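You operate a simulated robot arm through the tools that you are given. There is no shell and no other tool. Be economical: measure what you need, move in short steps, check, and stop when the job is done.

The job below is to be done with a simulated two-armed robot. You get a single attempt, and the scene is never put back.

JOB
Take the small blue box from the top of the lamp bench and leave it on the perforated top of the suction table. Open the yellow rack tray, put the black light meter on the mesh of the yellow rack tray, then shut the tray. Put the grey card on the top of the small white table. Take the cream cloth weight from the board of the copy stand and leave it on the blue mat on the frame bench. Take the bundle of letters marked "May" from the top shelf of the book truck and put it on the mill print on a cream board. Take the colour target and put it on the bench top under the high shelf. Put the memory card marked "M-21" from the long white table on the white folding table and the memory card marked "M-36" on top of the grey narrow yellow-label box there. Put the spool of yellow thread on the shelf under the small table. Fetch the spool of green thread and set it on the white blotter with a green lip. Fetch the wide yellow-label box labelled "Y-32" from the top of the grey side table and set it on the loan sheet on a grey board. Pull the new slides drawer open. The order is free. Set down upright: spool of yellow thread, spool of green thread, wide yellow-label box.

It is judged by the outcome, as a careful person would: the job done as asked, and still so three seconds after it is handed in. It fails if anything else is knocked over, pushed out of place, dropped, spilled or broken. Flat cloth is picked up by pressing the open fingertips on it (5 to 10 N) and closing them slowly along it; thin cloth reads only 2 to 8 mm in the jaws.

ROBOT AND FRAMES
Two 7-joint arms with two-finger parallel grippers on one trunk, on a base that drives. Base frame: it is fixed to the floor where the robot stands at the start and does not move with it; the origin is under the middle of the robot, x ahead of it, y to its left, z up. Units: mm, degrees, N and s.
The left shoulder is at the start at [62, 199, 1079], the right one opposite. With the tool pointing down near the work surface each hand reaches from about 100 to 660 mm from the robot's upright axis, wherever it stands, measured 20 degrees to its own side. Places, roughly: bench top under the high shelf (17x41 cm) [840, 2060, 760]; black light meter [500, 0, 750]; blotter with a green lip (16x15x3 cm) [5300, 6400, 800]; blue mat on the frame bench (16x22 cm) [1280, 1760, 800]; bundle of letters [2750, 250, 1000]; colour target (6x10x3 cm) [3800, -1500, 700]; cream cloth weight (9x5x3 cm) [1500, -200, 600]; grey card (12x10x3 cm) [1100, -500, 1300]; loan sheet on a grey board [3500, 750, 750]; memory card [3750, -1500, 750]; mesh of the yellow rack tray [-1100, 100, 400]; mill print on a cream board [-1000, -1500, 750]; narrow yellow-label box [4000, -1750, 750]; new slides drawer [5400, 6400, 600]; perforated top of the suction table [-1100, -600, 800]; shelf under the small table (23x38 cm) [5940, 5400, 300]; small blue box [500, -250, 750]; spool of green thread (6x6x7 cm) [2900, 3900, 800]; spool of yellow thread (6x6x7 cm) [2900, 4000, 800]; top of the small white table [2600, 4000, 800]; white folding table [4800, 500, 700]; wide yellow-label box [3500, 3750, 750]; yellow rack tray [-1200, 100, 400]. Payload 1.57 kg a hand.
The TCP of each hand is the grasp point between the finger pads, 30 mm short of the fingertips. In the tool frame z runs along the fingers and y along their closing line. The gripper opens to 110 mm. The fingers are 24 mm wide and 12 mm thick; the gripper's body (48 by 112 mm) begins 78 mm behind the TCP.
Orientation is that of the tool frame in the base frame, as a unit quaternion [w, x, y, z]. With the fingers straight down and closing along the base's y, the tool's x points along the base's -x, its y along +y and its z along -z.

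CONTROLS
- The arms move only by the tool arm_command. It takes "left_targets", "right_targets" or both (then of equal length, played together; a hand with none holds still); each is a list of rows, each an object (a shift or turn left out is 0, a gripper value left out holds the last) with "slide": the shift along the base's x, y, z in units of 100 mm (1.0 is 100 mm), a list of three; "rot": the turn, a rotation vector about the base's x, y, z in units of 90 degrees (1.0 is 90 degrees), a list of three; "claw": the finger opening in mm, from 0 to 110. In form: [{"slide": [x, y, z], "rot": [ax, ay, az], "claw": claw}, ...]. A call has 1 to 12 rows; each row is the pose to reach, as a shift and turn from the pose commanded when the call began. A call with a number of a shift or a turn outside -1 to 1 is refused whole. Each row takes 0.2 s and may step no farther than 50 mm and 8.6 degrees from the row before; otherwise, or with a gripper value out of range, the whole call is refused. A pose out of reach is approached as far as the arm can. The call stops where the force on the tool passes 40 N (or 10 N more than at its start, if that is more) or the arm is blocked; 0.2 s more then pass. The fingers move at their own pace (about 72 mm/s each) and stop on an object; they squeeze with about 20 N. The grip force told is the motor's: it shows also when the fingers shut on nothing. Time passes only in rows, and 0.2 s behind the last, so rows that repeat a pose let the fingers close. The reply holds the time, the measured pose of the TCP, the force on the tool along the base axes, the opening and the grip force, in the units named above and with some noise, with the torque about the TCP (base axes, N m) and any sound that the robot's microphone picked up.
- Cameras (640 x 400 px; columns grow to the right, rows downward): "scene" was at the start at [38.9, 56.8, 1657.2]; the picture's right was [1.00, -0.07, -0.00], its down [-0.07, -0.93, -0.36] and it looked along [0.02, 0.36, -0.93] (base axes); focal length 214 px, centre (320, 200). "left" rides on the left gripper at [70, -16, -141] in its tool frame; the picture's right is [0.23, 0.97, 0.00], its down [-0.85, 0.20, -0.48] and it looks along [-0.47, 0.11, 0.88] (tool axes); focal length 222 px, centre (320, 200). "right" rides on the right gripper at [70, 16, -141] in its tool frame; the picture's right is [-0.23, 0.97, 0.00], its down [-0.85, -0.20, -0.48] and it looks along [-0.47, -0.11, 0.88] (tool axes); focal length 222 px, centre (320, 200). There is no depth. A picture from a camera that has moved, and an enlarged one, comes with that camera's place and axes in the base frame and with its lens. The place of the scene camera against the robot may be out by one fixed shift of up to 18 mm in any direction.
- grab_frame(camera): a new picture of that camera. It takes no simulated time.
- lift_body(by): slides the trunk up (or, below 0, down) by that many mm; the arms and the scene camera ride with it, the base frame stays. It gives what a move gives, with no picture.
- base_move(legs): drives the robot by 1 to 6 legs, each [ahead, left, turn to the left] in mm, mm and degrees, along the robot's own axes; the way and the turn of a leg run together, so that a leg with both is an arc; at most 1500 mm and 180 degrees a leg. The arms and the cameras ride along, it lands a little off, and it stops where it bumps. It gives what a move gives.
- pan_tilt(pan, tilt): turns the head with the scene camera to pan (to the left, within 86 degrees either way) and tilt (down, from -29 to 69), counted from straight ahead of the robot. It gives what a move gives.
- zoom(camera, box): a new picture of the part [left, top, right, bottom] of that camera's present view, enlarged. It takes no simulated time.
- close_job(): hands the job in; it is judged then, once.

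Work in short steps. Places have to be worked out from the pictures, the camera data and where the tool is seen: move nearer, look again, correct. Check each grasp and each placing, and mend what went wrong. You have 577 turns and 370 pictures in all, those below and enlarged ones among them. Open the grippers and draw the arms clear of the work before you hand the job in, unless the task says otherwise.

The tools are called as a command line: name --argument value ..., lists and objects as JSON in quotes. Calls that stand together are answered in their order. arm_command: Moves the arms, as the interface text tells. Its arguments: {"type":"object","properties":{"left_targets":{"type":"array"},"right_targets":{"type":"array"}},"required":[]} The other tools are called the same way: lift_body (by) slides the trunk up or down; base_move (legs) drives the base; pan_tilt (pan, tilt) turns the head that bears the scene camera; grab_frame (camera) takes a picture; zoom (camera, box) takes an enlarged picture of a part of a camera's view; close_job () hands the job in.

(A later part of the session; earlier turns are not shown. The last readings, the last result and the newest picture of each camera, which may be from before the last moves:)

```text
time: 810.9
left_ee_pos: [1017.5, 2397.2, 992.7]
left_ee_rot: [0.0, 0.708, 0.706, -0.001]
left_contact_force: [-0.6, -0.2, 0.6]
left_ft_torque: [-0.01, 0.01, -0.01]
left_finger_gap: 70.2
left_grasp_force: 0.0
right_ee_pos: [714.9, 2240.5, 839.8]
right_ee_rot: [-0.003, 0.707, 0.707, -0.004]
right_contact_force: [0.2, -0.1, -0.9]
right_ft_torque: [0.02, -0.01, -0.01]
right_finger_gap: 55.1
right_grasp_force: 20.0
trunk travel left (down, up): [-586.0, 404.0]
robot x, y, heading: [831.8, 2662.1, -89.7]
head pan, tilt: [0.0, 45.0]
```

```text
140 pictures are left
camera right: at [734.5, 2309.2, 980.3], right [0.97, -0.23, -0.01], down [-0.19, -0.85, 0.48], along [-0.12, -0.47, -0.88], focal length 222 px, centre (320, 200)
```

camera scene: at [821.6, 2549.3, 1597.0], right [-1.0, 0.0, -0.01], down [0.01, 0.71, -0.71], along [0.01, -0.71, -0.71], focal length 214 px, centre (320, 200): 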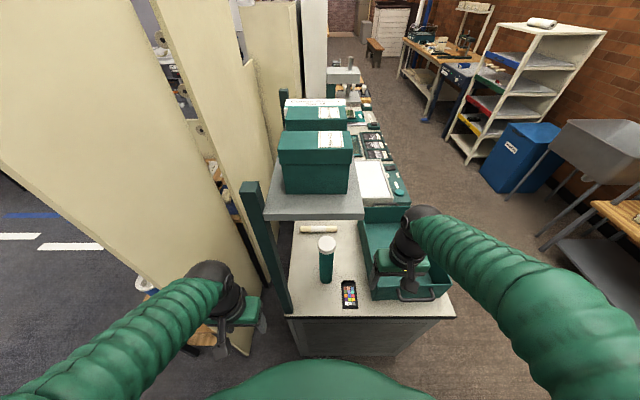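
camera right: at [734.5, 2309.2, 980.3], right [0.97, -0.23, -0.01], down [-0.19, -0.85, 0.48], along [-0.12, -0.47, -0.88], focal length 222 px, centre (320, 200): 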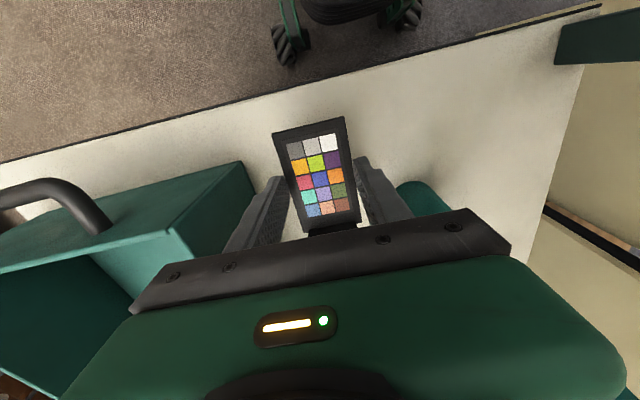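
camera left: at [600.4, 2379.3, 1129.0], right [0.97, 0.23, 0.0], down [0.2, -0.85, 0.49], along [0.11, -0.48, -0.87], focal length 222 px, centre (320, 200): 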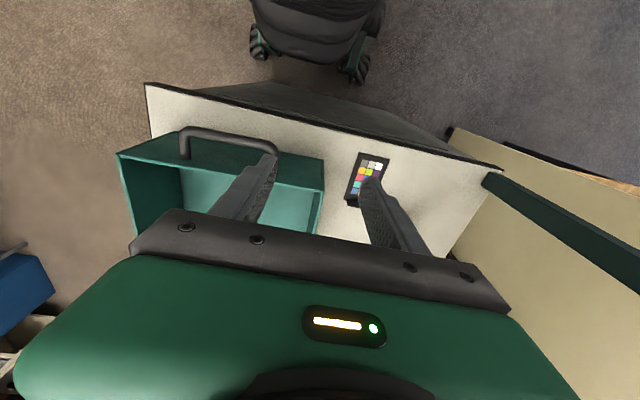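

Held. The wrist camera must stay clear of the bottle, so final TCP should be ≈(795,2045). First tuck the left hand slightly west, then drive forward 45.

arm_command --left_targets '[{"slide": [-0.35, 0, 0]}, {"slide": [-0.7, 0, 0]}]' --right_targets '[{"slide": [-0.1, 0, 0.2]}, {"slide": [-0.1, 0, 0.3]}]'

base_move --legs '[[48, 0, 0]]'

arm_command --right_targets '[{"slide": [0, -0.35, 0]}, {"slide": [0, -0.7, 0]}, {"slide": [0, -1.0, 0]}]'

grab_frame --camera "right"

grab_frame --camera "scene"

```text
time: 811.5
left_ee_pos: [943.0, 2399.5, 992.8]
left_ee_rot: [0.0, 0.707, 0.707, 0.0]
left_contact_force: [-0.1, -0.3, -0.6]
left_ft_torque: [0.0, -0.04, 0.0]
left_finger_gap: 69.7
left_grasp_force: 0.1
right_ee_pos: [705.2, 2241.6, 868.8]
right_ee_rot: [-0.002, 0.707, 0.707, -0.004]
right_contact_force: [0.3, 0.2, -0.6]
right_ft_torque: [0.06, -0.01, 0.0]
right_finger_gap: 54.7
right_grasp_force: 19.7
trunk travel left (down, up): [-586.0, 404.0]
robot x, y, heading: [838.5, 2660.3, -89.8]
head pan, tilt: [0.0, 45.0]
```

```text
time: 812.6
left_ee_pos: [946.3, 2353.4, 992.3]
left_ee_rot: [-0.005, 0.709, 0.705, 0.008]
left_contact_force: [0.8, -0.3, -0.7]
left_ft_torque: [0.04, 0.02, 0.01]
left_finger_gap: 69.9
left_grasp_force: 0.1
right_ee_pos: [707.3, 2190.4, 867.8]
right_ee_rot: [-0.004, 0.707, 0.707, -0.003]
right_contact_force: [0.1, 0.8, 0.1]
right_ft_torque: [0.03, 0.0, 0.0]
right_finger_gap: 55.0
right_grasp_force: 19.9
trunk travel left (down, up): [-586.0, 404.0]
robot x, y, heading: [835.5, 2615.4, -90.1]
head pan, tilt: [0.0, 45.0]
stopped in leg 1: the force on the tool passed its limit at 123 N (the readings are from after the stop); the commanded pose is now the measured one
```

```text
time: 813.4
left_ee_pos: [945.9, 2355.9, 992.8]
left_ee_rot: [-0.003, 0.708, 0.706, 0.007]
left_contact_force: [0.4, -0.1, 1.3]
left_ft_torque: [0.01, 0.03, 0.02]
left_finger_gap: 70.2
left_grasp_force: 0.0
right_ee_pos: [709.5, 2093.3, 868.3]
right_ee_rot: [-0.004, 0.707, 0.707, -0.003]
right_contact_force: [0.4, -0.3, -1.4]
right_ft_torque: [0.01, -0.02, 0.02]
right_finger_gap: 55.0
right_grasp_force: 20.7
trunk travel left (down, up): [-586.0, 404.0]
robot x, y, heading: [833.9, 2613.6, -89.9]
head pan, tilt: [0.0, 45.0]
```

```text
139 pictures are left
camera right: at [728.5, 2163.3, 1008.2], right [0.97, -0.23, -0.01], down [-0.2, -0.85, 0.48], along [-0.12, -0.47, -0.88], focal length 222 px, centre (320, 200)
```

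right: 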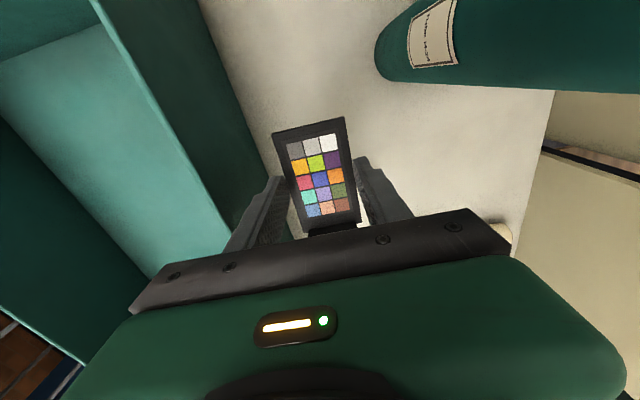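

```text
138 pictures are left
camera scene: at [836.7, 2499.2, 1597.0], right [-1.0, 0.0, 0.0], down [0.0, 0.71, -0.71], along [0.0, -0.71, -0.71], focal length 214 px, centre (320, 200)
```

scene: 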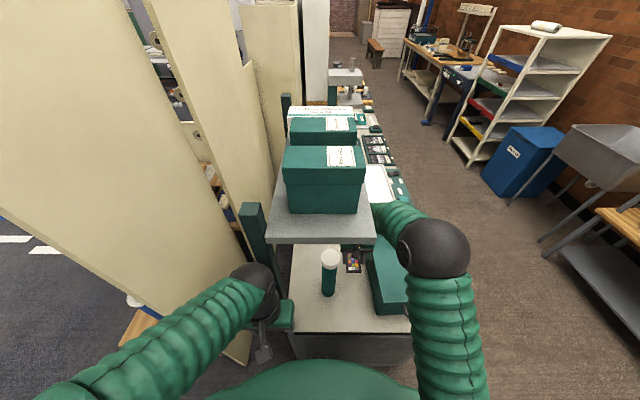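

Left hand brushed the shelf post (now no load). Continue: right hand 48 south, then 86 east.

arm_command --right_targets '[{"slide": [0, -0.3, 0]}, {"slide": [0, -0.5, 0]}, {"slide": [0.3, -0.53, 0]}, {"slide": [0.6, -0.53, 0]}, {"slide": [0.88, -0.53, 0]}]'

grab_frame --camera "right"

```text
time: 814.6
left_ee_pos: [931.8, 2354.7, 991.1]
left_ee_rot: [0.0, 0.709, 0.705, 0.012]
left_contact_force: [0.5, 0.4, 0.0]
left_ft_torque: [-0.05, 0.1, 0.01]
left_finger_gap: 70.0
left_grasp_force: 0.0
right_ee_pos: [781.2, 2041.4, 860.8]
right_ee_rot: [-0.004, 0.71, 0.704, 0.002]
right_contact_force: [-0.2, 0.3, 0.8]
right_ft_torque: [-0.07, -0.09, 0.0]
right_finger_gap: 55.1
right_grasp_force: 20.0
trunk travel left (down, up): [-586.0, 404.0]
robot x, y, heading: [833.9, 2619.0, -89.9]
head pan, tilt: [0.0, 45.0]
```

```text
137 pictures are left
camera right: at [798.7, 2109.3, 1001.8], right [0.97, -0.23, 0.0], down [-0.2, -0.86, 0.47], along [-0.11, -0.46, -0.88], focal length 222 px, centre (320, 200)
```

right: 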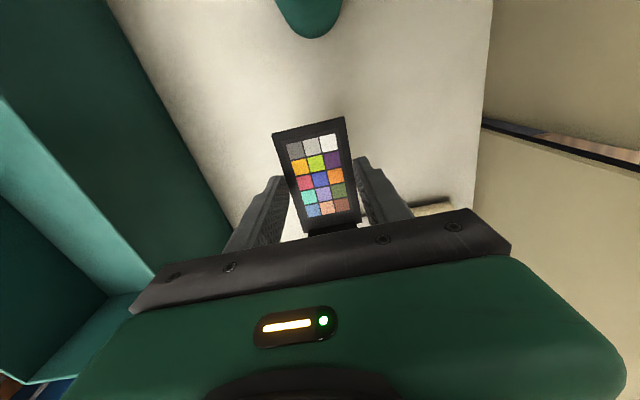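

Body seems nudged (forearm likely near the shelf edge). Lower 45 first, then check position.

arm_command --right_targets '[{"slide": [0, 0, -0.2]}, {"slide": [0, 0, -0.4]}, {"slide": [0, 0, -0.48]}]'

zoom --camera "scene" --box '[240, 190, 440, 310]'

```text
time: 815.4
left_ee_pos: [949.2, 2355.1, 993.0]
left_ee_rot: [-0.005, 0.707, 0.707, 0.006]
left_contact_force: [-1.0, 0.0, 0.6]
left_ft_torque: [0.03, -0.01, -0.01]
left_finger_gap: 70.0
left_grasp_force: 0.0
right_ee_pos: [799.4, 2037.6, 823.5]
right_ee_rot: [-0.004, 0.706, 0.708, -0.004]
right_contact_force: [0.2, -2.6, -0.7]
right_ft_torque: [0.14, 0.01, 0.0]
right_finger_gap: 54.9
right_grasp_force: 20.2
trunk travel left (down, up): [-586.0, 404.0]
robot x, y, heading: [837.9, 2615.7, -90.0]
head pan, tilt: [0.0, 45.0]
```

```text
3.20 times, centred on (340, 250) of scene
camera zoom: at [827.6, 2499.1, 1598.5], right [-1.0, 0.0, -0.01], down [0.0, 0.71, -0.71], along [0.01, -0.71, -0.71], focal length 686 px, centre (256, 40)
```

zoom: 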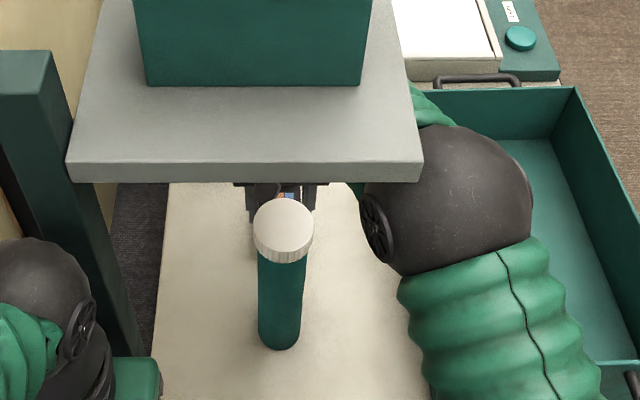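

Settled at (799,2038). Lower the last ~33 mm to the bench.

arm_command --right_targets '[{"slide": [0, 0, -0.12]}, {"slide": [0, 0, -0.2]}, {"slide": [0, 0, -0.25]}, {"slide": [0, 0, -0.29]}, {"slide": [0, 0, -0.33]}, {"slide": [0, 0, -0.37]}]'

```text
time: 816.8
left_ee_pos: [946.4, 2358.4, 995.1]
left_ee_rot: [-0.002, 0.709, 0.706, 0.005]
left_contact_force: [-0.1, -0.5, -0.3]
left_ft_torque: [-0.01, -0.02, 0.05]
left_finger_gap: 69.8
left_grasp_force: 0.1
right_ee_pos: [797.7, 2040.8, 789.9]
right_ee_rot: [0.003, 0.707, 0.707, -0.007]
right_contact_force: [10.6, -2.5, 39.8]
right_ft_torque: [0.51, -1.56, 0.07]
right_finger_gap: 55.1
right_grasp_force: 19.6
trunk travel left (down, up): [-586.0, 404.0]
robot x, y, heading: [833.2, 2614.8, -90.0]
head pan, tilt: [0.0, 45.0]
```

Contact. Ease, open, lift 38, then retreat west and north.

arm_command --right_targets '[{"slide": [0, 0, 0.04]}, {"slide": [0, 0, 0.05], "claw": 62}, {"slide": [0, 0, 0.05], "claw": 68}, {"slide": [0, 0, 0.25]}, {"slide": [0, 0, 0.42]}, {"slide": [-0.3, 0, 0.45]}, {"slide": [-0.6, 0, 0.5]}, {"slide": [-0.88, 0, 0.6]}]'

grab_frame --camera "right"

```text
time: 818.8
left_ee_pos: [963.7, 2369.1, 987.7]
left_ee_rot: [-0.004, 0.692, 0.722, 0.0]
left_contact_force: [-0.3, 0.0, 0.2]
left_ft_torque: [0.0, -0.03, 0.05]
left_finger_gap: 70.2
left_grasp_force: 0.1
right_ee_pos: [735.8, 2070.2, 792.3]
right_ee_rot: [-0.028, 0.693, 0.72, 0.016]
right_contact_force: [12.3, -14.3, 101.0]
right_ft_torque: [-1.26, -4.59, 0.05]
right_finger_gap: 77.1
right_grasp_force: 5.3
trunk travel left (down, up): [-586.0, 404.0]
robot x, y, heading: [839.3, 2618.8, -89.9]
head pan, tilt: [0.0, 45.0]
stopped in row 8 (right hand): the force on the tool passed its limit at 54 N (the readings are from after the stop); the commanded pose is now the measured one
```

```text
135 pictures are left
camera right: at [752.8, 2131.6, 937.9], right [0.98, -0.19, -0.03], down [-0.16, -0.89, 0.43], along [-0.11, -0.41, -0.9], focal length 222 px, centre (320, 200)
```

right: 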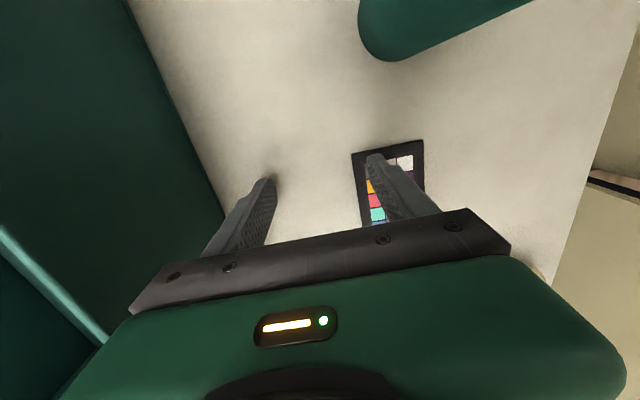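

High force: the arm is wedged. Pause with a hold command to let it relax, and look from the head.

arm_command --right_targets '[{"slide": [0, 0, 0.0]}, {"slide": [0, 0, 0.0]}]'

zoom --camera "scene" --box '[220, 170, 500, 350]'

```text
time: 819.4
left_ee_pos: [960.7, 2366.7, 988.8]
left_ee_rot: [-0.004, 0.692, 0.722, -0.003]
left_contact_force: [0.0, -0.3, 0.2]
left_ft_torque: [0.0, -0.02, -0.01]
left_finger_gap: 70.0
left_grasp_force: 0.1
right_ee_pos: [732.8, 2071.2, 793.8]
right_ee_rot: [-0.029, 0.693, 0.72, 0.016]
right_contact_force: [17.3, -16.2, 95.8]
right_ft_torque: [-1.24, -4.66, -0.52]
right_finger_gap: 81.3
right_grasp_force: 7.8
trunk travel left (down, up): [-586.0, 404.0]
robot x, y, heading: [834.8, 2619.0, -89.6]
head pan, tilt: [0.0, 45.0]
```

```text
2.22 times, centred on (360, 260) of scene
camera zoom: at [905.1, 2523.2, 1586.6], right [-1.0, 0.0, 0.04], down [-0.03, 0.7, -0.72], along [-0.03, -0.72, -0.7], focal length 477 px, centre (231, 67)
```

zoom: 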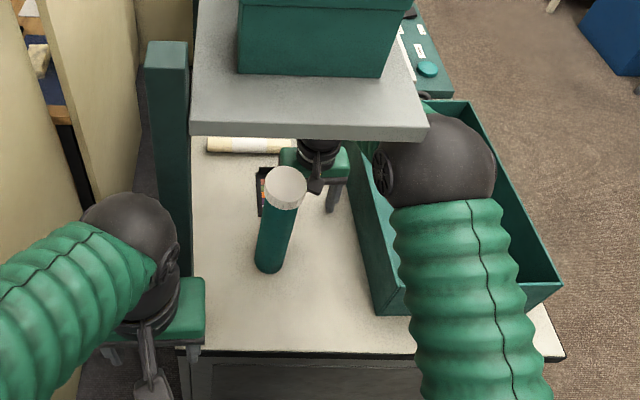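

Try a tiny upward command of the hand to see how the force responds.

arm_command --right_targets '[{"slide": [0, 0, 0.05]}, {"slide": [0, 0, 0.1]}]'

```text
time: 820.0
left_ee_pos: [958.9, 2364.0, 988.3]
left_ee_rot: [-0.008, 0.69, 0.723, -0.005]
left_contact_force: [0.7, 0.3, 0.2]
left_ft_torque: [0.01, 0.02, -0.03]
left_finger_gap: 70.4
left_grasp_force: 0.1
right_ee_pos: [731.9, 2074.4, 794.8]
right_ee_rot: [-0.038, 0.693, 0.719, 0.021]
right_contact_force: [14.5, -18.6, 72.4]
right_ft_torque: [-1.16, -3.52, -0.61]
right_finger_gap: 78.9
right_grasp_force: 6.3
trunk travel left (down, up): [-586.0, 404.0]
robot x, y, heading: [831.9, 2617.4, -89.8]
head pan, tilt: [0.0, 45.0]
```

Force is falling. Continue raising in small steps.

arm_command --right_targets '[{"slide": [0, 0, 0.06]}, {"slide": [0, 0, 0.12]}, {"slide": [0, 0, 0.18]}, {"slide": [0, 0, 0.24]}]'

```text
time: 821.0
left_ee_pos: [958.5, 2363.0, 989.1]
left_ee_rot: [-0.007, 0.692, 0.722, -0.004]
left_contact_force: [0.4, 0.9, 0.2]
left_ft_torque: [0.03, 0.01, -0.02]
left_finger_gap: 70.1
left_grasp_force: 0.1
right_ee_pos: [729.6, 2085.9, 794.4]
right_ee_rot: [-0.054, 0.693, 0.718, 0.036]
right_contact_force: [7.2, -23.5, 76.8]
right_ft_torque: [-1.2, -3.23, -0.91]
right_finger_gap: 71.9
right_grasp_force: 2.5
trunk travel left (down, up): [-586.0, 404.0]
robot x, y, heading: [836.0, 2618.0, -89.9]
head pan, tilt: [0.0, 45.0]
```

The elbow seems caught at the shelf edge. The commanded hand height is now above actual, so lowering the trunk 20 mm should free the elbow without pressing harder.

lift_body --by -20

```text
time: 821.6
left_ee_pos: [956.8, 2349.2, 979.8]
left_ee_rot: [-0.009, 0.686, 0.727, -0.012]
left_contact_force: [-0.5, -0.3, 0.2]
left_ft_torque: [-0.03, -0.01, -0.01]
left_finger_gap: 69.7
left_grasp_force: 0.0
right_ee_pos: [729.5, 2074.2, 799.6]
right_ee_rot: [-0.045, 0.694, 0.718, 0.028]
right_contact_force: [0.2, 0.1, 0.3]
right_ft_torque: [-0.01, -0.01, 0.01]
right_finger_gap: 68.2
right_grasp_force: 0.0
trunk travel left (down, up): [-566.0, 424.0]
robot x, y, heading: [838.6, 2613.7, -90.2]
head pan, tilt: [0.0, 45.0]
```

Freed (zero force). Ease the hand up slightly and north, away from shelf and target.

arm_command --right_targets '[{"slide": [0, 0, 0.06]}, {"slide": [-0.1, 0.1, 0.1]}, {"slide": [-0.15, 0.25, 0.12]}, {"slide": [-0.15, 0.45, 0.15]}, {"slide": [-0.15, 0.7, 0.2]}]'

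grab_frame --camera "right"

zoom --camera "scene" --box '[220, 170, 500, 350]'

```text
time: 822.2
left_ee_pos: [961.3, 2346.3, 981.9]
left_ee_rot: [-0.002, 0.66, 0.751, -0.004]
left_contact_force: [105.2, -25.3, 2.3]
left_ft_torque: [2.04, 8.59, 4.97]
left_finger_gap: 69.9
left_grasp_force: 0.1
right_ee_pos: [721.0, 2084.0, 792.3]
right_ee_rot: [-0.041, 0.689, 0.723, 0.041]
right_contact_force: [11.8, -6.9, 91.5]
right_ft_torque: [-0.77, -4.23, -0.1]
right_finger_gap: 78.1
right_grasp_force: 6.0
trunk travel left (down, up): [-566.0, 424.0]
robot x, y, heading: [841.7, 2620.3, -89.6]
head pan, tilt: [0.0, 45.0]
stopped in row 2 (right hand): the force on the tool passed its limit at 82 N (the readings are from after the stop); the commanded pose is now the measured one
```

```text
133 pictures are left
camera right: at [735.5, 2136.7, 941.2], right [0.98, -0.18, -0.02], down [-0.16, -0.91, 0.37], along [-0.09, -0.36, -0.93], focal length 222 px, centre (320, 200)
```

right: 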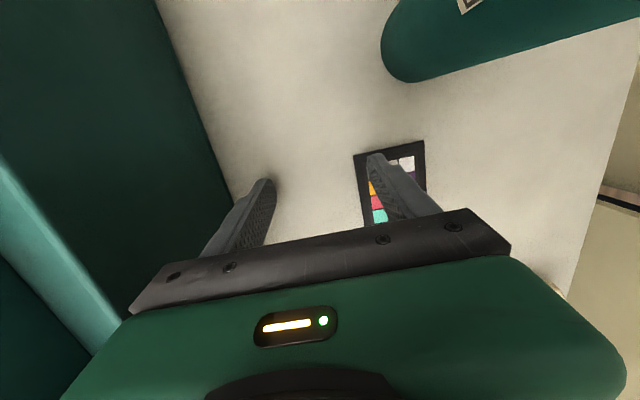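

```text
2.22 times, centred on (360, 260) of scene
camera zoom: at [919.1, 2512.8, 1570.1], right [-1.0, -0.01, 0.05], down [-0.04, 0.7, -0.71], along [-0.03, -0.71, -0.7], focal length 477 px, centre (231, 67)
```

zoom: 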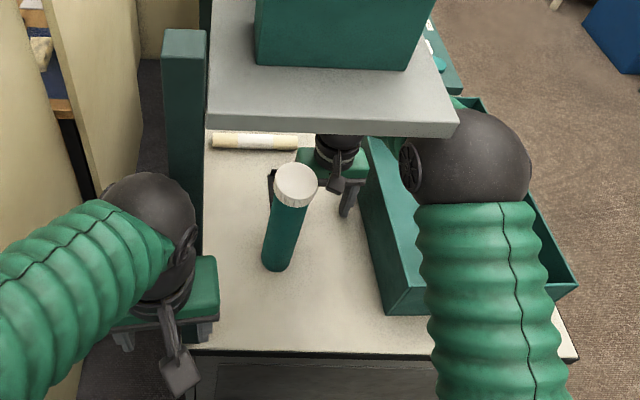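

The left hand is wedged between the shelf post and panel, tilting the body. I'll repeat the relief (command right hand up, trunk down 20), then back the base straight out.

arm_command --right_targets '[{"slide": [0, 0, 0.05]}, {"slide": [0, 0, 0.1]}, {"slide": [0, 0, 0.16]}, {"slide": [0, 0, 0.22]}, {"slide": [0, 0, 0.28]}]'

lift_body --by -15

```text
time: 822.5
left_ee_pos: [961.9, 2346.5, 986.8]
left_ee_rot: [0.007, 0.636, 0.772, 0.01]
left_contact_force: [187.6, -38.2, -4.4]
left_ft_torque: [4.53, 21.95, 8.77]
left_finger_gap: 70.2
left_grasp_force: 0.0
right_ee_pos: [709.4, 2082.8, 792.3]
right_ee_rot: [-0.03, 0.689, 0.722, 0.048]
right_contact_force: [9.5, -6.3, 78.8]
right_ft_torque: [-0.72, -2.88, -0.11]
right_finger_gap: 76.5
right_grasp_force: 4.0
trunk travel left (down, up): [-566.0, 424.0]
robot x, y, heading: [847.4, 2619.4, -89.7]
head pan, tilt: [0.0, 45.0]
stopped in row 1 (left hand): the force on the tool passed its limit at 123 N (the readings are from after the stop); the commanded pose is now the measured one
```

```text
time: 822.9
left_ee_pos: [964.4, 2347.6, 987.1]
left_ee_rot: [0.022, 0.608, 0.793, 0.032]
left_contact_force: [190.1, -25.9, -28.1]
left_ft_torque: [4.12, 21.66, 9.35]
left_finger_gap: 70.1
left_grasp_force: 0.0
right_ee_pos: [700.4, 2082.2, 793.2]
right_ee_rot: [-0.019, 0.685, 0.726, 0.056]
right_contact_force: [6.6, 17.6, 71.4]
right_ft_torque: [-0.15, 2.23, -0.67]
right_finger_gap: 59.5
right_grasp_force: 0.0
trunk travel left (down, up): [-562.0, 428.0]
robot x, y, heading: [852.5, 2617.9, -88.8]
head pan, tilt: [0.0, 45.0]
stopped: the force on the tool passed its limit at 208 N (the readings are from after the stop); the commanded pose is now the measured one
```

The right fingers are now off the target. Back the base straight north to release the left hand.

base_move --legs '[[-100, 0, 0]]'

grab_frame --camera "scene"

```text
time: 823.6
left_ee_pos: [899.7, 2345.5, 1000.3]
left_ee_rot: [0.062, 0.57, 0.814, 0.093]
left_contact_force: [-1.9, -1.4, -0.9]
left_ft_torque: [0.13, -0.15, 0.03]
left_finger_gap: 70.0
left_grasp_force: 0.1
right_ee_pos: [671.5, 2050.3, 792.0]
right_ee_rot: [0.032, 0.659, 0.744, 0.103]
right_contact_force: [64.3, 51.8, 143.3]
right_ft_torque: [0.42, -1.58, 0.2]
right_finger_gap: 0.1
right_grasp_force: 0.0
trunk travel left (down, up): [-562.0, 428.0]
robot x, y, heading: [858.2, 2604.1, -85.8]
head pan, tilt: [0.0, 45.0]
stopped in leg 1: the robot was blocked; the commanded pose is now the measured one
```

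```text
131 pictures are left
camera scene: at [890.7, 2514.6, 1579.4], right [-1.0, -0.07, 0.01], down [-0.06, 0.69, -0.72], along [0.04, -0.72, -0.7], focal length 214 px, centre (320, 200)
```

scene: 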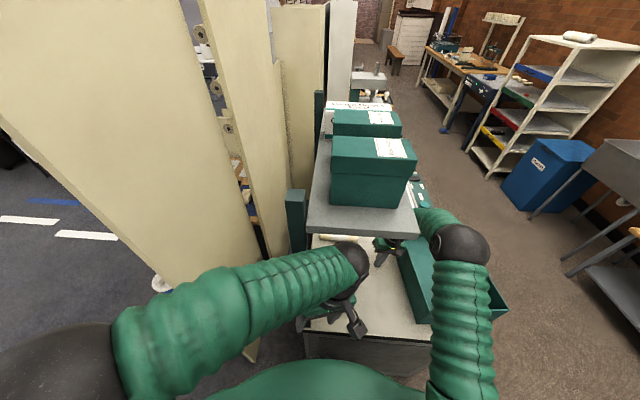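

Left is free. Now raise the trunk a little to take the right hand off the bench.

lift_body --by 30

grab_frame --camera "right"

```text
time: 824.0
left_ee_pos: [908.5, 2344.9, 1004.9]
left_ee_rot: [0.05, 0.574, 0.812, 0.094]
left_contact_force: [0.7, 0.4, -0.8]
left_ft_torque: [-0.08, 0.04, 0.02]
left_finger_gap: 70.2
left_grasp_force: 0.1
right_ee_pos: [678.7, 2051.2, 792.8]
right_ee_rot: [0.02, 0.66, 0.744, 0.1]
right_contact_force: [29.6, 29.4, 60.3]
right_ft_torque: [0.47, -0.31, -0.1]
right_finger_gap: 12.9
right_grasp_force: 0.1
trunk travel left (down, up): [-576.0, 414.0]
robot x, y, heading: [860.2, 2605.7, -86.0]
head pan, tilt: [0.0, 45.0]
stopped: the force on the tool passed its limit at 77 N (the readings are from after the stop); the commanded pose is now the measured one
```

```text
130 pictures are left
camera right: at [664.4, 2104.1, 941.0], right [0.98, -0.12, 0.15], down [-0.16, -0.92, 0.35], along [0.1, -0.36, -0.93], focal length 222 px, centre (320, 200)
```

right: 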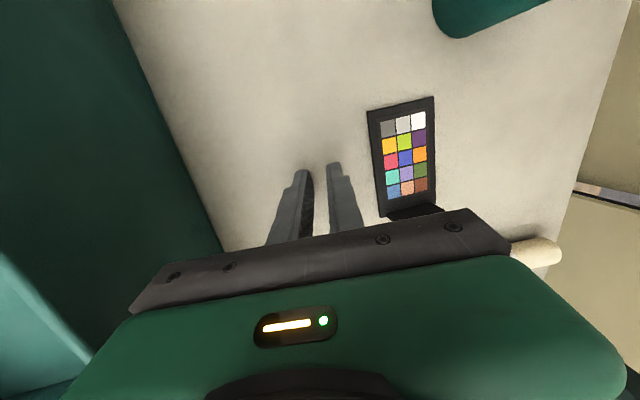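

Raising helps, the target lies undisturbed. Continue raising.

lift_body --by 40

lift_body --by 40

```text
time: 824.9
left_ee_pos: [922.8, 2367.8, 1019.7]
left_ee_rot: [0.053, 0.575, 0.802, 0.15]
left_contact_force: [-0.5, 0.3, 0.3]
left_ft_torque: [0.01, -0.01, -0.02]
left_finger_gap: 70.0
left_grasp_force: 0.1
right_ee_pos: [664.0, 2044.0, 822.1]
right_ee_rot: [0.018, 0.664, 0.741, 0.099]
right_contact_force: [0.3, -0.4, 0.4]
right_ft_torque: [-0.02, 0.01, 0.03]
right_finger_gap: 68.0
right_grasp_force: 0.1
trunk travel left (down, up): [-616.0, 374.0]
robot x, y, heading: [858.5, 2608.5, -86.2]
head pan, tilt: [0.0, 45.0]
```

```text
time: 825.4
left_ee_pos: [944.6, 2395.4, 1037.1]
left_ee_rot: [0.056, 0.574, 0.795, 0.187]
left_contact_force: [-0.3, 0.0, 0.0]
left_ft_torque: [-0.02, 0.02, -0.04]
left_finger_gap: 70.0
left_grasp_force: 0.1
right_ee_pos: [666.4, 2047.7, 853.5]
right_ee_rot: [0.018, 0.664, 0.741, 0.098]
right_contact_force: [0.6, 0.9, 0.4]
right_ft_torque: [-0.04, -0.02, 0.01]
right_finger_gap: 68.2
right_grasp_force: 0.0
trunk travel left (down, up): [-640.0, 350.0]
robot x, y, heading: [862.5, 2607.8, -86.1]
head pan, tilt: [0.0, 45.0]
stopped: the arm was blocked; the commanded pose is now the measured one
```

Both nearly free. Lift the right hand a bit and shift it east so it clears the bin, closing the fingers.

arm_command --right_targets '[{"slide": [0.1, 0.05, 0.1], "claw": 30}, {"slide": [0.2, 0.1, 0.25], "claw": 20}, {"slide": [0.25, 0.2, 0.4], "claw": 20}]'

grab_frame --camera "scene"

```text
time: 826.2
left_ee_pos: [946.4, 2392.9, 1032.7]
left_ee_rot: [0.055, 0.573, 0.795, 0.189]
left_contact_force: [-1.0, 0.8, 0.8]
left_ft_torque: [0.02, 0.02, 0.0]
left_finger_gap: 70.1
left_grasp_force: 0.0
right_ee_pos: [688.9, 2067.3, 887.3]
right_ee_rot: [0.017, 0.664, 0.741, 0.099]
right_contact_force: [-0.5, -0.5, 1.0]
right_ft_torque: [0.01, 0.02, -0.02]
right_finger_gap: 19.8
right_grasp_force: 0.0
trunk travel left (down, up): [-640.0, 350.0]
robot x, y, heading: [858.6, 2605.1, -86.2]
head pan, tilt: [0.0, 45.0]
```

```text
129 pictures are left
camera scene: at [870.9, 2491.8, 1651.2], right [-1.0, -0.07, 0.0], down [-0.05, 0.71, -0.71], along [0.05, -0.7, -0.71], focal length 214 px, centre (320, 200)
```

scene: 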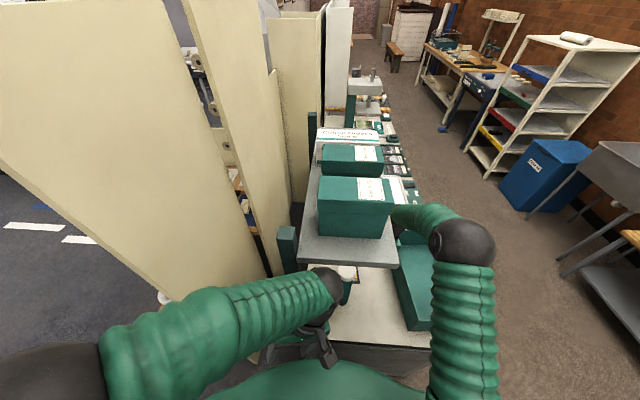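

Level again. Back straight out 250 mm.

base_move --legs '[[-250, 0, 0]]'

grab_frame --camera "scene"

```text
time: 828.1
left_ee_pos: [925.8, 2644.4, 1031.4]
left_ee_rot: [0.056, 0.576, 0.793, 0.189]
left_contact_force: [-1.4, 0.3, 0.3]
left_ft_torque: [-0.01, -0.02, 0.02]
left_finger_gap: 70.0
left_grasp_force: 0.1
right_ee_pos: [667.5, 2317.1, 886.6]
right_ee_rot: [0.016, 0.666, 0.739, 0.1]
right_contact_force: [-0.5, 0.1, 0.6]
right_ft_torque: [-0.02, 0.01, -0.01]
right_finger_gap: 20.1
right_grasp_force: 0.0
trunk travel left (down, up): [-640.0, 350.0]
robot x, y, heading: [846.0, 2856.8, -86.6]
head pan, tilt: [0.0, 45.0]
```

```text
128 pictures are left
camera scene: at [850.4, 2739.9, 1650.5], right [-1.0, -0.06, 0.0], down [-0.04, 0.71, -0.7], along [0.04, -0.7, -0.71], focal length 214 px, centre (320, 200)
```

scene: 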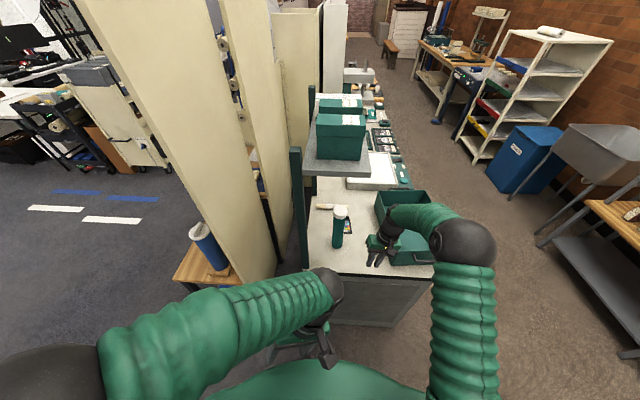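

Out safely. Zoom to inspect target, bottle, bin and shelf boxes.

zoom --camera "scene" --box '[270, 90, 450, 290]'

grab_frame --camera "right"

```text
2.00 times, centred on (360, 190) of scene
camera zoom: at [850.4, 2739.9, 1650.5], right [-1.0, -0.06, 0.0], down [-0.04, 0.71, -0.7], along [0.04, -0.7, -0.71], focal length 429 px, centre (240, 220)
```

zoom: 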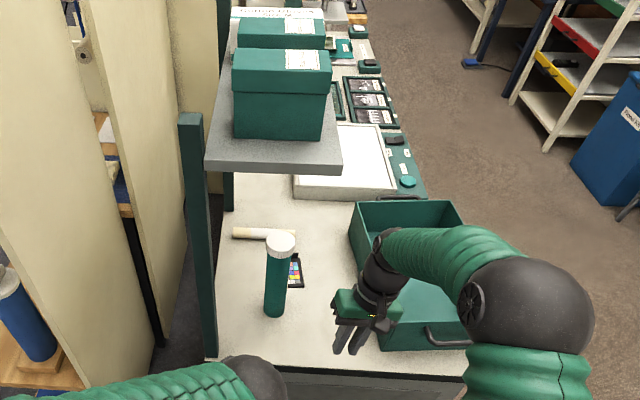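

```text
126 pictures are left
camera right: at [654.2, 2369.5, 1034.8], right [0.98, -0.13, 0.14], down [-0.18, -0.92, 0.34], along [0.09, -0.36, -0.93], focal length 222 px, centre (320, 200)
```

right: 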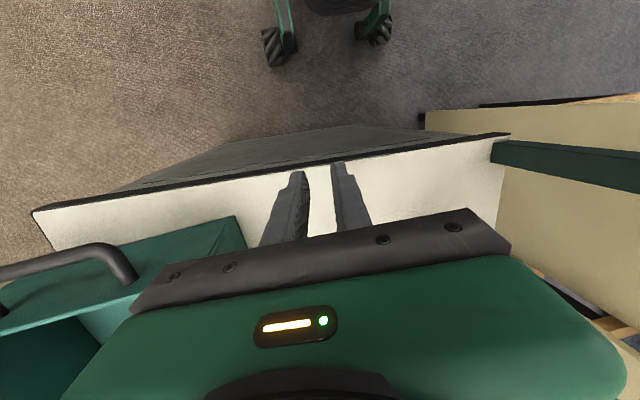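

The target got dragged ~45 mm west and the bin may have been nudged. I raise and take clear views to measure both.

lift_body --by 150

arm_command --left_targets '[{"slide": [-0.1, 0.1, 0.1]}, {"slide": [-0.2, 0.2, 0.2]}]' --right_targets '[{"slide": [-0.3, -0.1, 0.2]}, {"slide": [-0.6, -0.2, 0.4]}]'

grab_frame --camera "right"

pan_tilt --pan -10 --tilt 50

grab_frame --camera "scene"

```text
time: 829.8
left_ee_pos: [926.2, 2645.3, 1182.4]
left_ee_rot: [0.057, 0.576, 0.794, 0.189]
left_contact_force: [0.2, -0.5, -1.0]
left_ft_torque: [0.01, -0.01, -0.01]
left_finger_gap: 70.1
left_grasp_force: 0.1
right_ee_pos: [667.9, 2318.5, 1037.8]
right_ee_rot: [0.018, 0.666, 0.739, 0.1]
right_contact_force: [0.0, 0.0, -0.2]
right_ft_torque: [0.02, -0.03, 0.01]
right_finger_gap: 20.1
right_grasp_force: 0.0
trunk travel left (down, up): [-790.0, 200.0]
robot x, y, heading: [843.7, 2853.9, -86.8]
head pan, tilt: [0.0, 45.0]
```

```text
time: 830.4
left_ee_pos: [901.9, 2665.5, 1203.9]
left_ee_rot: [0.058, 0.575, 0.794, 0.188]
left_contact_force: [-0.9, -0.1, -0.7]
left_ft_torque: [0.01, -0.01, 0.02]
left_finger_gap: 70.2
left_grasp_force: 0.1
right_ee_pos: [604.3, 2296.4, 1076.5]
right_ee_rot: [0.019, 0.666, 0.739, 0.101]
right_contact_force: [1.3, 0.4, 1.2]
right_ft_torque: [0.02, -0.03, -0.01]
right_finger_gap: 19.9
right_grasp_force: 0.0
trunk travel left (down, up): [-790.0, 200.0]
robot x, y, heading: [844.4, 2857.3, -86.2]
head pan, tilt: [0.0, 45.0]
```

```text
125 pictures are left
camera right: at [591.1, 2350.1, 1224.9], right [0.98, -0.13, 0.15], down [-0.18, -0.92, 0.34], along [0.09, -0.36, -0.93], focal length 222 px, centre (320, 200)
```

right: 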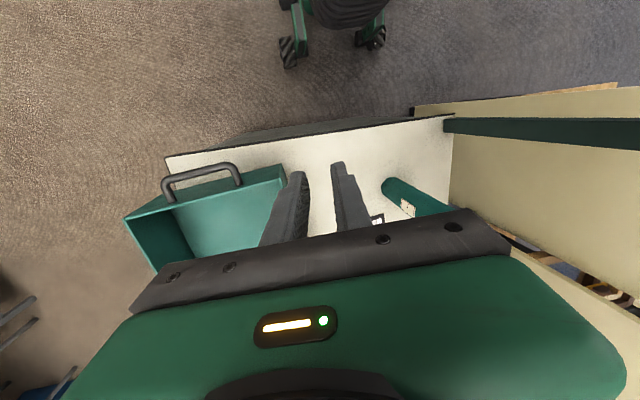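

```text
time: 831.1
left_ee_pos: [905.7, 2664.5, 1203.3]
left_ee_rot: [0.057, 0.576, 0.794, 0.189]
left_contact_force: [-0.1, 0.3, 0.4]
left_ft_torque: [0.0, 0.0, -0.05]
left_finger_gap: 70.0
left_grasp_force: 0.0
right_ee_pos: [607.0, 2297.2, 1076.4]
right_ee_rot: [0.018, 0.666, 0.739, 0.099]
right_contact_force: [-0.4, 0.3, 0.8]
right_ft_torque: [0.02, 0.01, 0.03]
right_finger_gap: 20.1
right_grasp_force: 0.1
trunk travel left (down, up): [-790.0, 200.0]
robot x, y, heading: [841.1, 2856.5, -86.3]
head pan, tilt: [-10.0, 50.0]
```

```text
124 pictures are left
camera scene: at [836.0, 2746.7, 1793.9], right [-0.99, 0.11, 0.0], down [0.09, 0.76, -0.64], along [-0.07, -0.64, -0.77], focal length 214 px, centre (320, 200)
```

scene: 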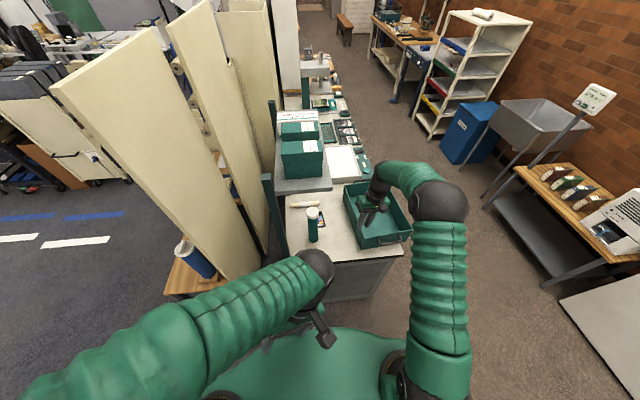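

The bin has been rotated ~10° about its SW corner (NW corner now at x≈324 vs 396). I must push it back from the aisle. First straighten both hands.

arm_command --left_targets '[{"slide": [-0.1, 0.05, 0.1], "rot": [-0.032, 0.055, -0.04]}, {"slide": [-0.2, 0.1, 0.2], "rot": [-0.064, 0.11, -0.08]}, {"slide": [-0.2, 0.1, 0.3], "rot": [-0.096, 0.165, -0.12]}, {"slide": [-0.2, 0.1, 0.4], "rot": [-0.127, 0.22, -0.16]}]' --right_targets '[{"slide": [0, 0.1, 0.1], "rot": [-0.026, 0.035, -0.009]}, {"slide": [0, 0.2, 0.2], "rot": [-0.052, 0.07, -0.018]}, {"slide": [0, 0.3, 0.3], "rot": [-0.077, 0.104, -0.027]}, {"slide": [0, 0.4, 0.4], "rot": [-0.077, 0.104, -0.027]}]'

grab_frame --camera "scene"

```text
time: 831.6
left_ee_pos: [899.6, 2668.5, 1212.6]
left_ee_rot: [0.046, 0.593, 0.792, 0.139]
left_contact_force: [2.0, -20.0, 4.4]
left_ft_torque: [3.22, 0.63, 1.32]
left_finger_gap: 70.0
left_grasp_force: 0.1
right_ee_pos: [608.8, 2311.9, 1090.1]
right_ee_rot: [0.012, 0.672, 0.737, 0.067]
right_contact_force: [-0.1, -0.1, -0.5]
right_ft_torque: [-0.01, 0.01, 0.0]
right_finger_gap: 20.1
right_grasp_force: 0.0
trunk travel left (down, up): [-790.0, 200.0]
robot x, y, heading: [839.1, 2862.8, -86.4]
head pan, tilt: [-10.0, 50.0]
stopped in row 2 (left hand): the force on the tool passed its limit at 90 N (the readings are from after the stop); the commanded pose is now the measured one
```

```text
123 pictures are left
camera scene: at [838.2, 2752.4, 1794.3], right [-0.99, 0.11, 0.0], down [0.09, 0.76, -0.64], along [-0.07, -0.64, -0.77], focal length 214 px, centre (320, 200)
```

scene: 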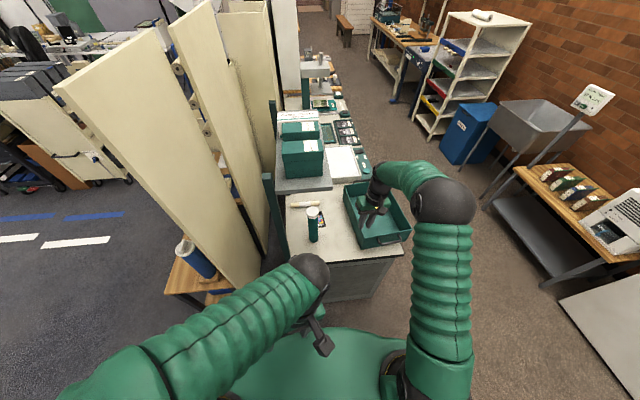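

The left hand is against my own body; move it forward (south) first, then straighten.

arm_command --left_targets '[{"slide": [0, -0.35, 0.1]}, {"slide": [0, -0.7, 0.2]}, {"slide": [0, -1.0, 0.3]}]' --right_targets '[{"slide": [0, 0.1, 0.1], "rot": [-0.026, 0.035, -0.009]}, {"slide": [0, 0.2, 0.2], "rot": [-0.045, 0.06, -0.015]}, {"slide": [0, 0.2, 0.3], "rot": [-0.052, 0.075, -0.02]}]'

arm_command --left_targets '[{"slide": [0, -0.15, 0.1], "rot": [-0.027, 0.045, -0.04]}, {"slide": [0, -0.3, 0.2], "rot": [-0.054, 0.09, -0.075]}, {"slide": [0, -0.45, 0.3], "rot": [-0.08, 0.135, -0.11]}, {"slide": [0, -0.5, 0.3], "rot": [-0.1, 0.17, -0.13]}]'

```text
time: 832.4
left_ee_pos: [899.2, 2567.3, 1241.2]
left_ee_rot: [0.044, 0.595, 0.79, 0.141]
left_contact_force: [-0.7, -0.1, 0.1]
left_ft_torque: [0.06, 0.01, 0.0]
left_finger_gap: 69.9
left_grasp_force: 0.0
right_ee_pos: [607.8, 2327.8, 1115.5]
right_ee_rot: [-0.003, 0.685, 0.728, -0.002]
right_contact_force: [-0.1, -0.4, -0.2]
right_ft_torque: [-0.02, 0.0, 0.02]
right_finger_gap: 20.1
right_grasp_force: 0.1
trunk travel left (down, up): [-790.0, 200.0]
robot x, y, heading: [843.5, 2856.6, -86.2]
head pan, tilt: [-10.0, 50.0]
```

```text
time: 833.4
left_ee_pos: [898.2, 2515.3, 1272.6]
left_ee_rot: [0.0, 0.681, 0.732, -0.008]
left_contact_force: [-0.4, -0.7, 0.1]
left_ft_torque: [-0.02, -0.02, 0.01]
left_finger_gap: 69.9
left_grasp_force: 0.1
right_ee_pos: [606.7, 2326.8, 1117.2]
right_ee_rot: [-0.002, 0.685, 0.728, -0.002]
right_contact_force: [0.3, 0.5, -0.5]
right_ft_torque: [-0.05, -0.01, 0.0]
right_finger_gap: 20.3
right_grasp_force: 0.1
trunk travel left (down, up): [-790.0, 200.0]
robot x, y, heading: [843.5, 2854.1, -86.6]
head pan, tilt: [-10.0, 50.0]
```

Both hands are vertical. Take a right-wrist image to measure the bin precisely.

grab_frame --camera "right"

```text
122 pictures are left
camera right: at [621.4, 2398.4, 1258.0], right [0.99, -0.17, -0.01], down [-0.14, -0.87, 0.48], along [-0.09, -0.47, -0.88], focal length 222 px, centre (320, 200)
```

right: 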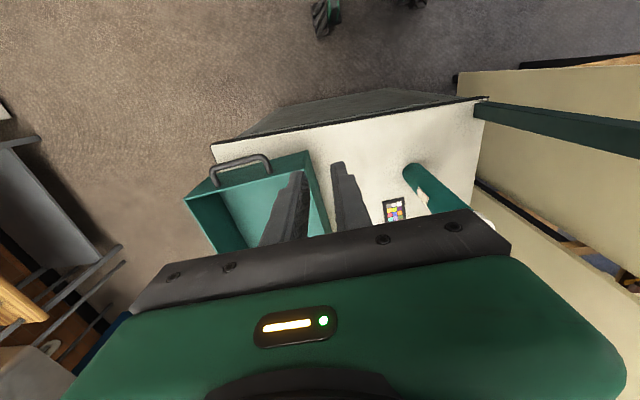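

Turn to face east in the open, then go around into the aisle opposite the bin.

base_move --legs '[[0, 0, 86.6], [-930, 0, 0], [0, -790, 0]]'

pan_tilt --pan 0 --tilt 55

grab_frame --camera "scene"

```text
time: 834.9
left_ee_pos: [969.9, 2535.8, 1271.4]
left_ee_rot: [0.0, 0.597, 0.802, -0.007]
left_contact_force: [0.8, 0.2, -0.4]
left_ft_torque: [0.01, -0.02, -0.01]
left_finger_gap: 70.0
left_grasp_force: 0.1
right_ee_pos: [707.3, 2290.0, 1117.2]
right_ee_rot: [-0.01, 0.616, 0.788, -0.008]
right_contact_force: [0.6, 0.7, -0.3]
right_ft_torque: [-0.02, 0.03, -0.04]
right_finger_gap: 20.1
right_grasp_force: 0.0
trunk travel left (down, up): [-790.0, 200.0]
robot x, y, heading: [844.6, 2858.3, -74.1]
head pan, tilt: [-10.0, 50.0]
stopped in leg 1: the robot was blocked; the commanded pose is now the measured one
```

```text
time: 835.6
left_ee_pos: [969.9, 2536.2, 1272.5]
left_ee_rot: [0.0, 0.597, 0.802, -0.007]
left_contact_force: [0.7, -0.4, 0.1]
left_ft_torque: [0.0, 0.01, 0.01]
left_finger_gap: 70.1
left_grasp_force: 0.0
right_ee_pos: [706.1, 2290.0, 1117.5]
right_ee_rot: [-0.009, 0.616, 0.787, -0.008]
right_contact_force: [0.2, -0.5, 0.6]
right_ft_torque: [-0.01, -0.02, -0.01]
right_finger_gap: 19.8
right_grasp_force: 0.0
trunk travel left (down, up): [-790.0, 200.0]
robot x, y, heading: [841.3, 2859.9, -74.1]
head pan, tilt: [0.0, 55.0]
```

```text
121 pictures are left
camera scene: at [867.0, 2752.9, 1787.4], right [-0.96, -0.27, 0.0], down [-0.22, 0.79, -0.57], along [0.16, -0.55, -0.82], focal length 214 px, centre (320, 200)
```

scene: 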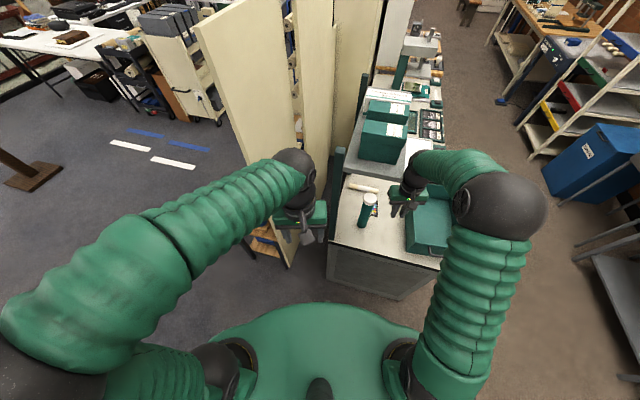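

Something touched during the turn (right forearm near the shelf). Back off 300 first, then turn.

base_move --legs '[[0, 0, -5], [-350, 0, 0]]'

grab_frame --camera "scene"

```text
time: 838.4
left_ee_pos: [879.1, 2870.9, 1271.2]
left_ee_rot: [-0.001, 0.632, 0.775, -0.007]
left_contact_force: [-0.6, 0.5, -0.2]
left_ft_torque: [0.04, 0.02, 0.01]
left_finger_gap: 70.0
left_grasp_force: 0.1
right_ee_pos: [591.9, 2650.4, 1115.8]
right_ee_rot: [-0.012, 0.651, 0.759, -0.006]
right_contact_force: [0.0, -1.0, 0.1]
right_ft_torque: [-0.01, 0.04, 0.01]
right_finger_gap: 20.1
right_grasp_force: 0.1
trunk travel left (down, up): [-790.0, 200.0]
robot x, y, heading: [774.0, 3206.1, -79.6]
head pan, tilt: [0.0, 55.0]
```

```text
120 pictures are left
camera scene: at [799.4, 3094.7, 1787.0], right [-0.98, -0.18, 0.0], down [-0.15, 0.81, -0.57], along [0.1, -0.56, -0.82], focal length 214 px, centre (320, 200)
```

scene: 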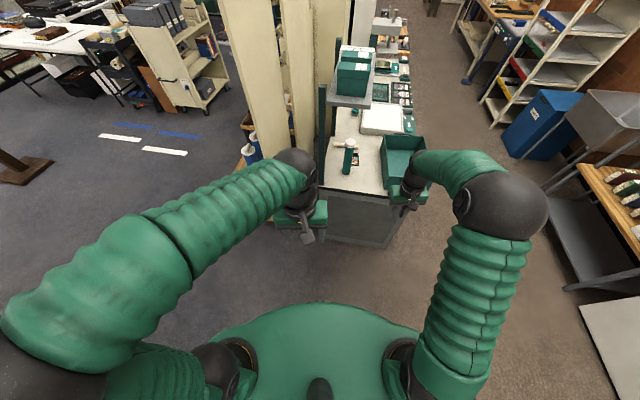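

Clear. Turn to face east, back into the aisle, and sidestep south to y≈2065.

base_move --legs '[[0, 0, 79.6], [-820, 0, 0], [0, -1130, 0]]'

grab_frame --camera "scene"

grab_frame --camera "left"

```text
time: 851.5
left_ee_pos: [271.9, 2126.6, 1272.9]
left_ee_rot: [0.005, -0.003, 1.0, -0.008]
left_contact_force: [-0.4, 0.0, -0.5]
left_ft_torque: [-0.01, 0.0, -0.01]
left_finger_gap: 70.1
left_grasp_force: 0.1
right_ee_pos: [433.6, 1801.9, 1119.2]
right_ee_rot: [-0.002, 0.021, 1.0, -0.013]
right_contact_force: [-0.3, 0.2, -0.4]
right_ft_torque: [0.01, 0.01, -0.04]
right_finger_gap: 19.9
right_grasp_force: 0.2
trunk travel left (down, up): [-790.0, 200.0]
robot x, y, heading: [-71.4, 2088.1, -0.7]
head pan, tilt: [0.0, 55.0]
```

```text
119 pictures are left
camera scene: at [36.5, 2089.1, 1787.3], right [-0.01, -1.0, 0.0], down [-0.82, 0.01, -0.57], along [0.57, -0.01, -0.82], focal length 214 px, centre (320, 200)
```

scene: 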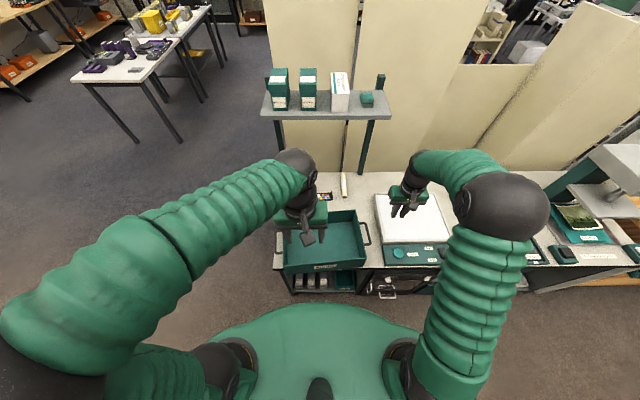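

```text
118 pictures are left
camera left: at [199.9, 2111.1, 1413.8], right [-0.23, 0.97, -0.02], down [0.85, 0.21, 0.48], along [0.47, 0.1, -0.88], focal length 222 px, centre (320, 200)
```

left: 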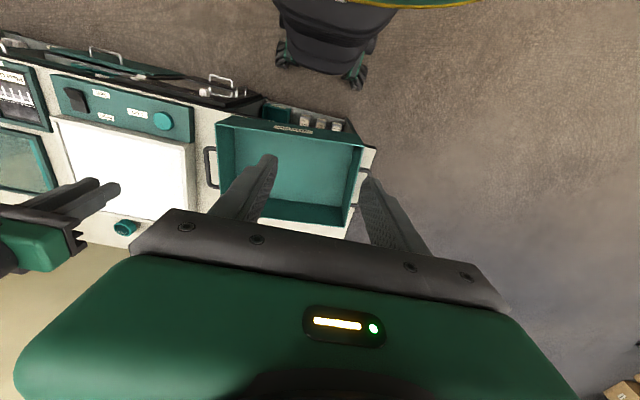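

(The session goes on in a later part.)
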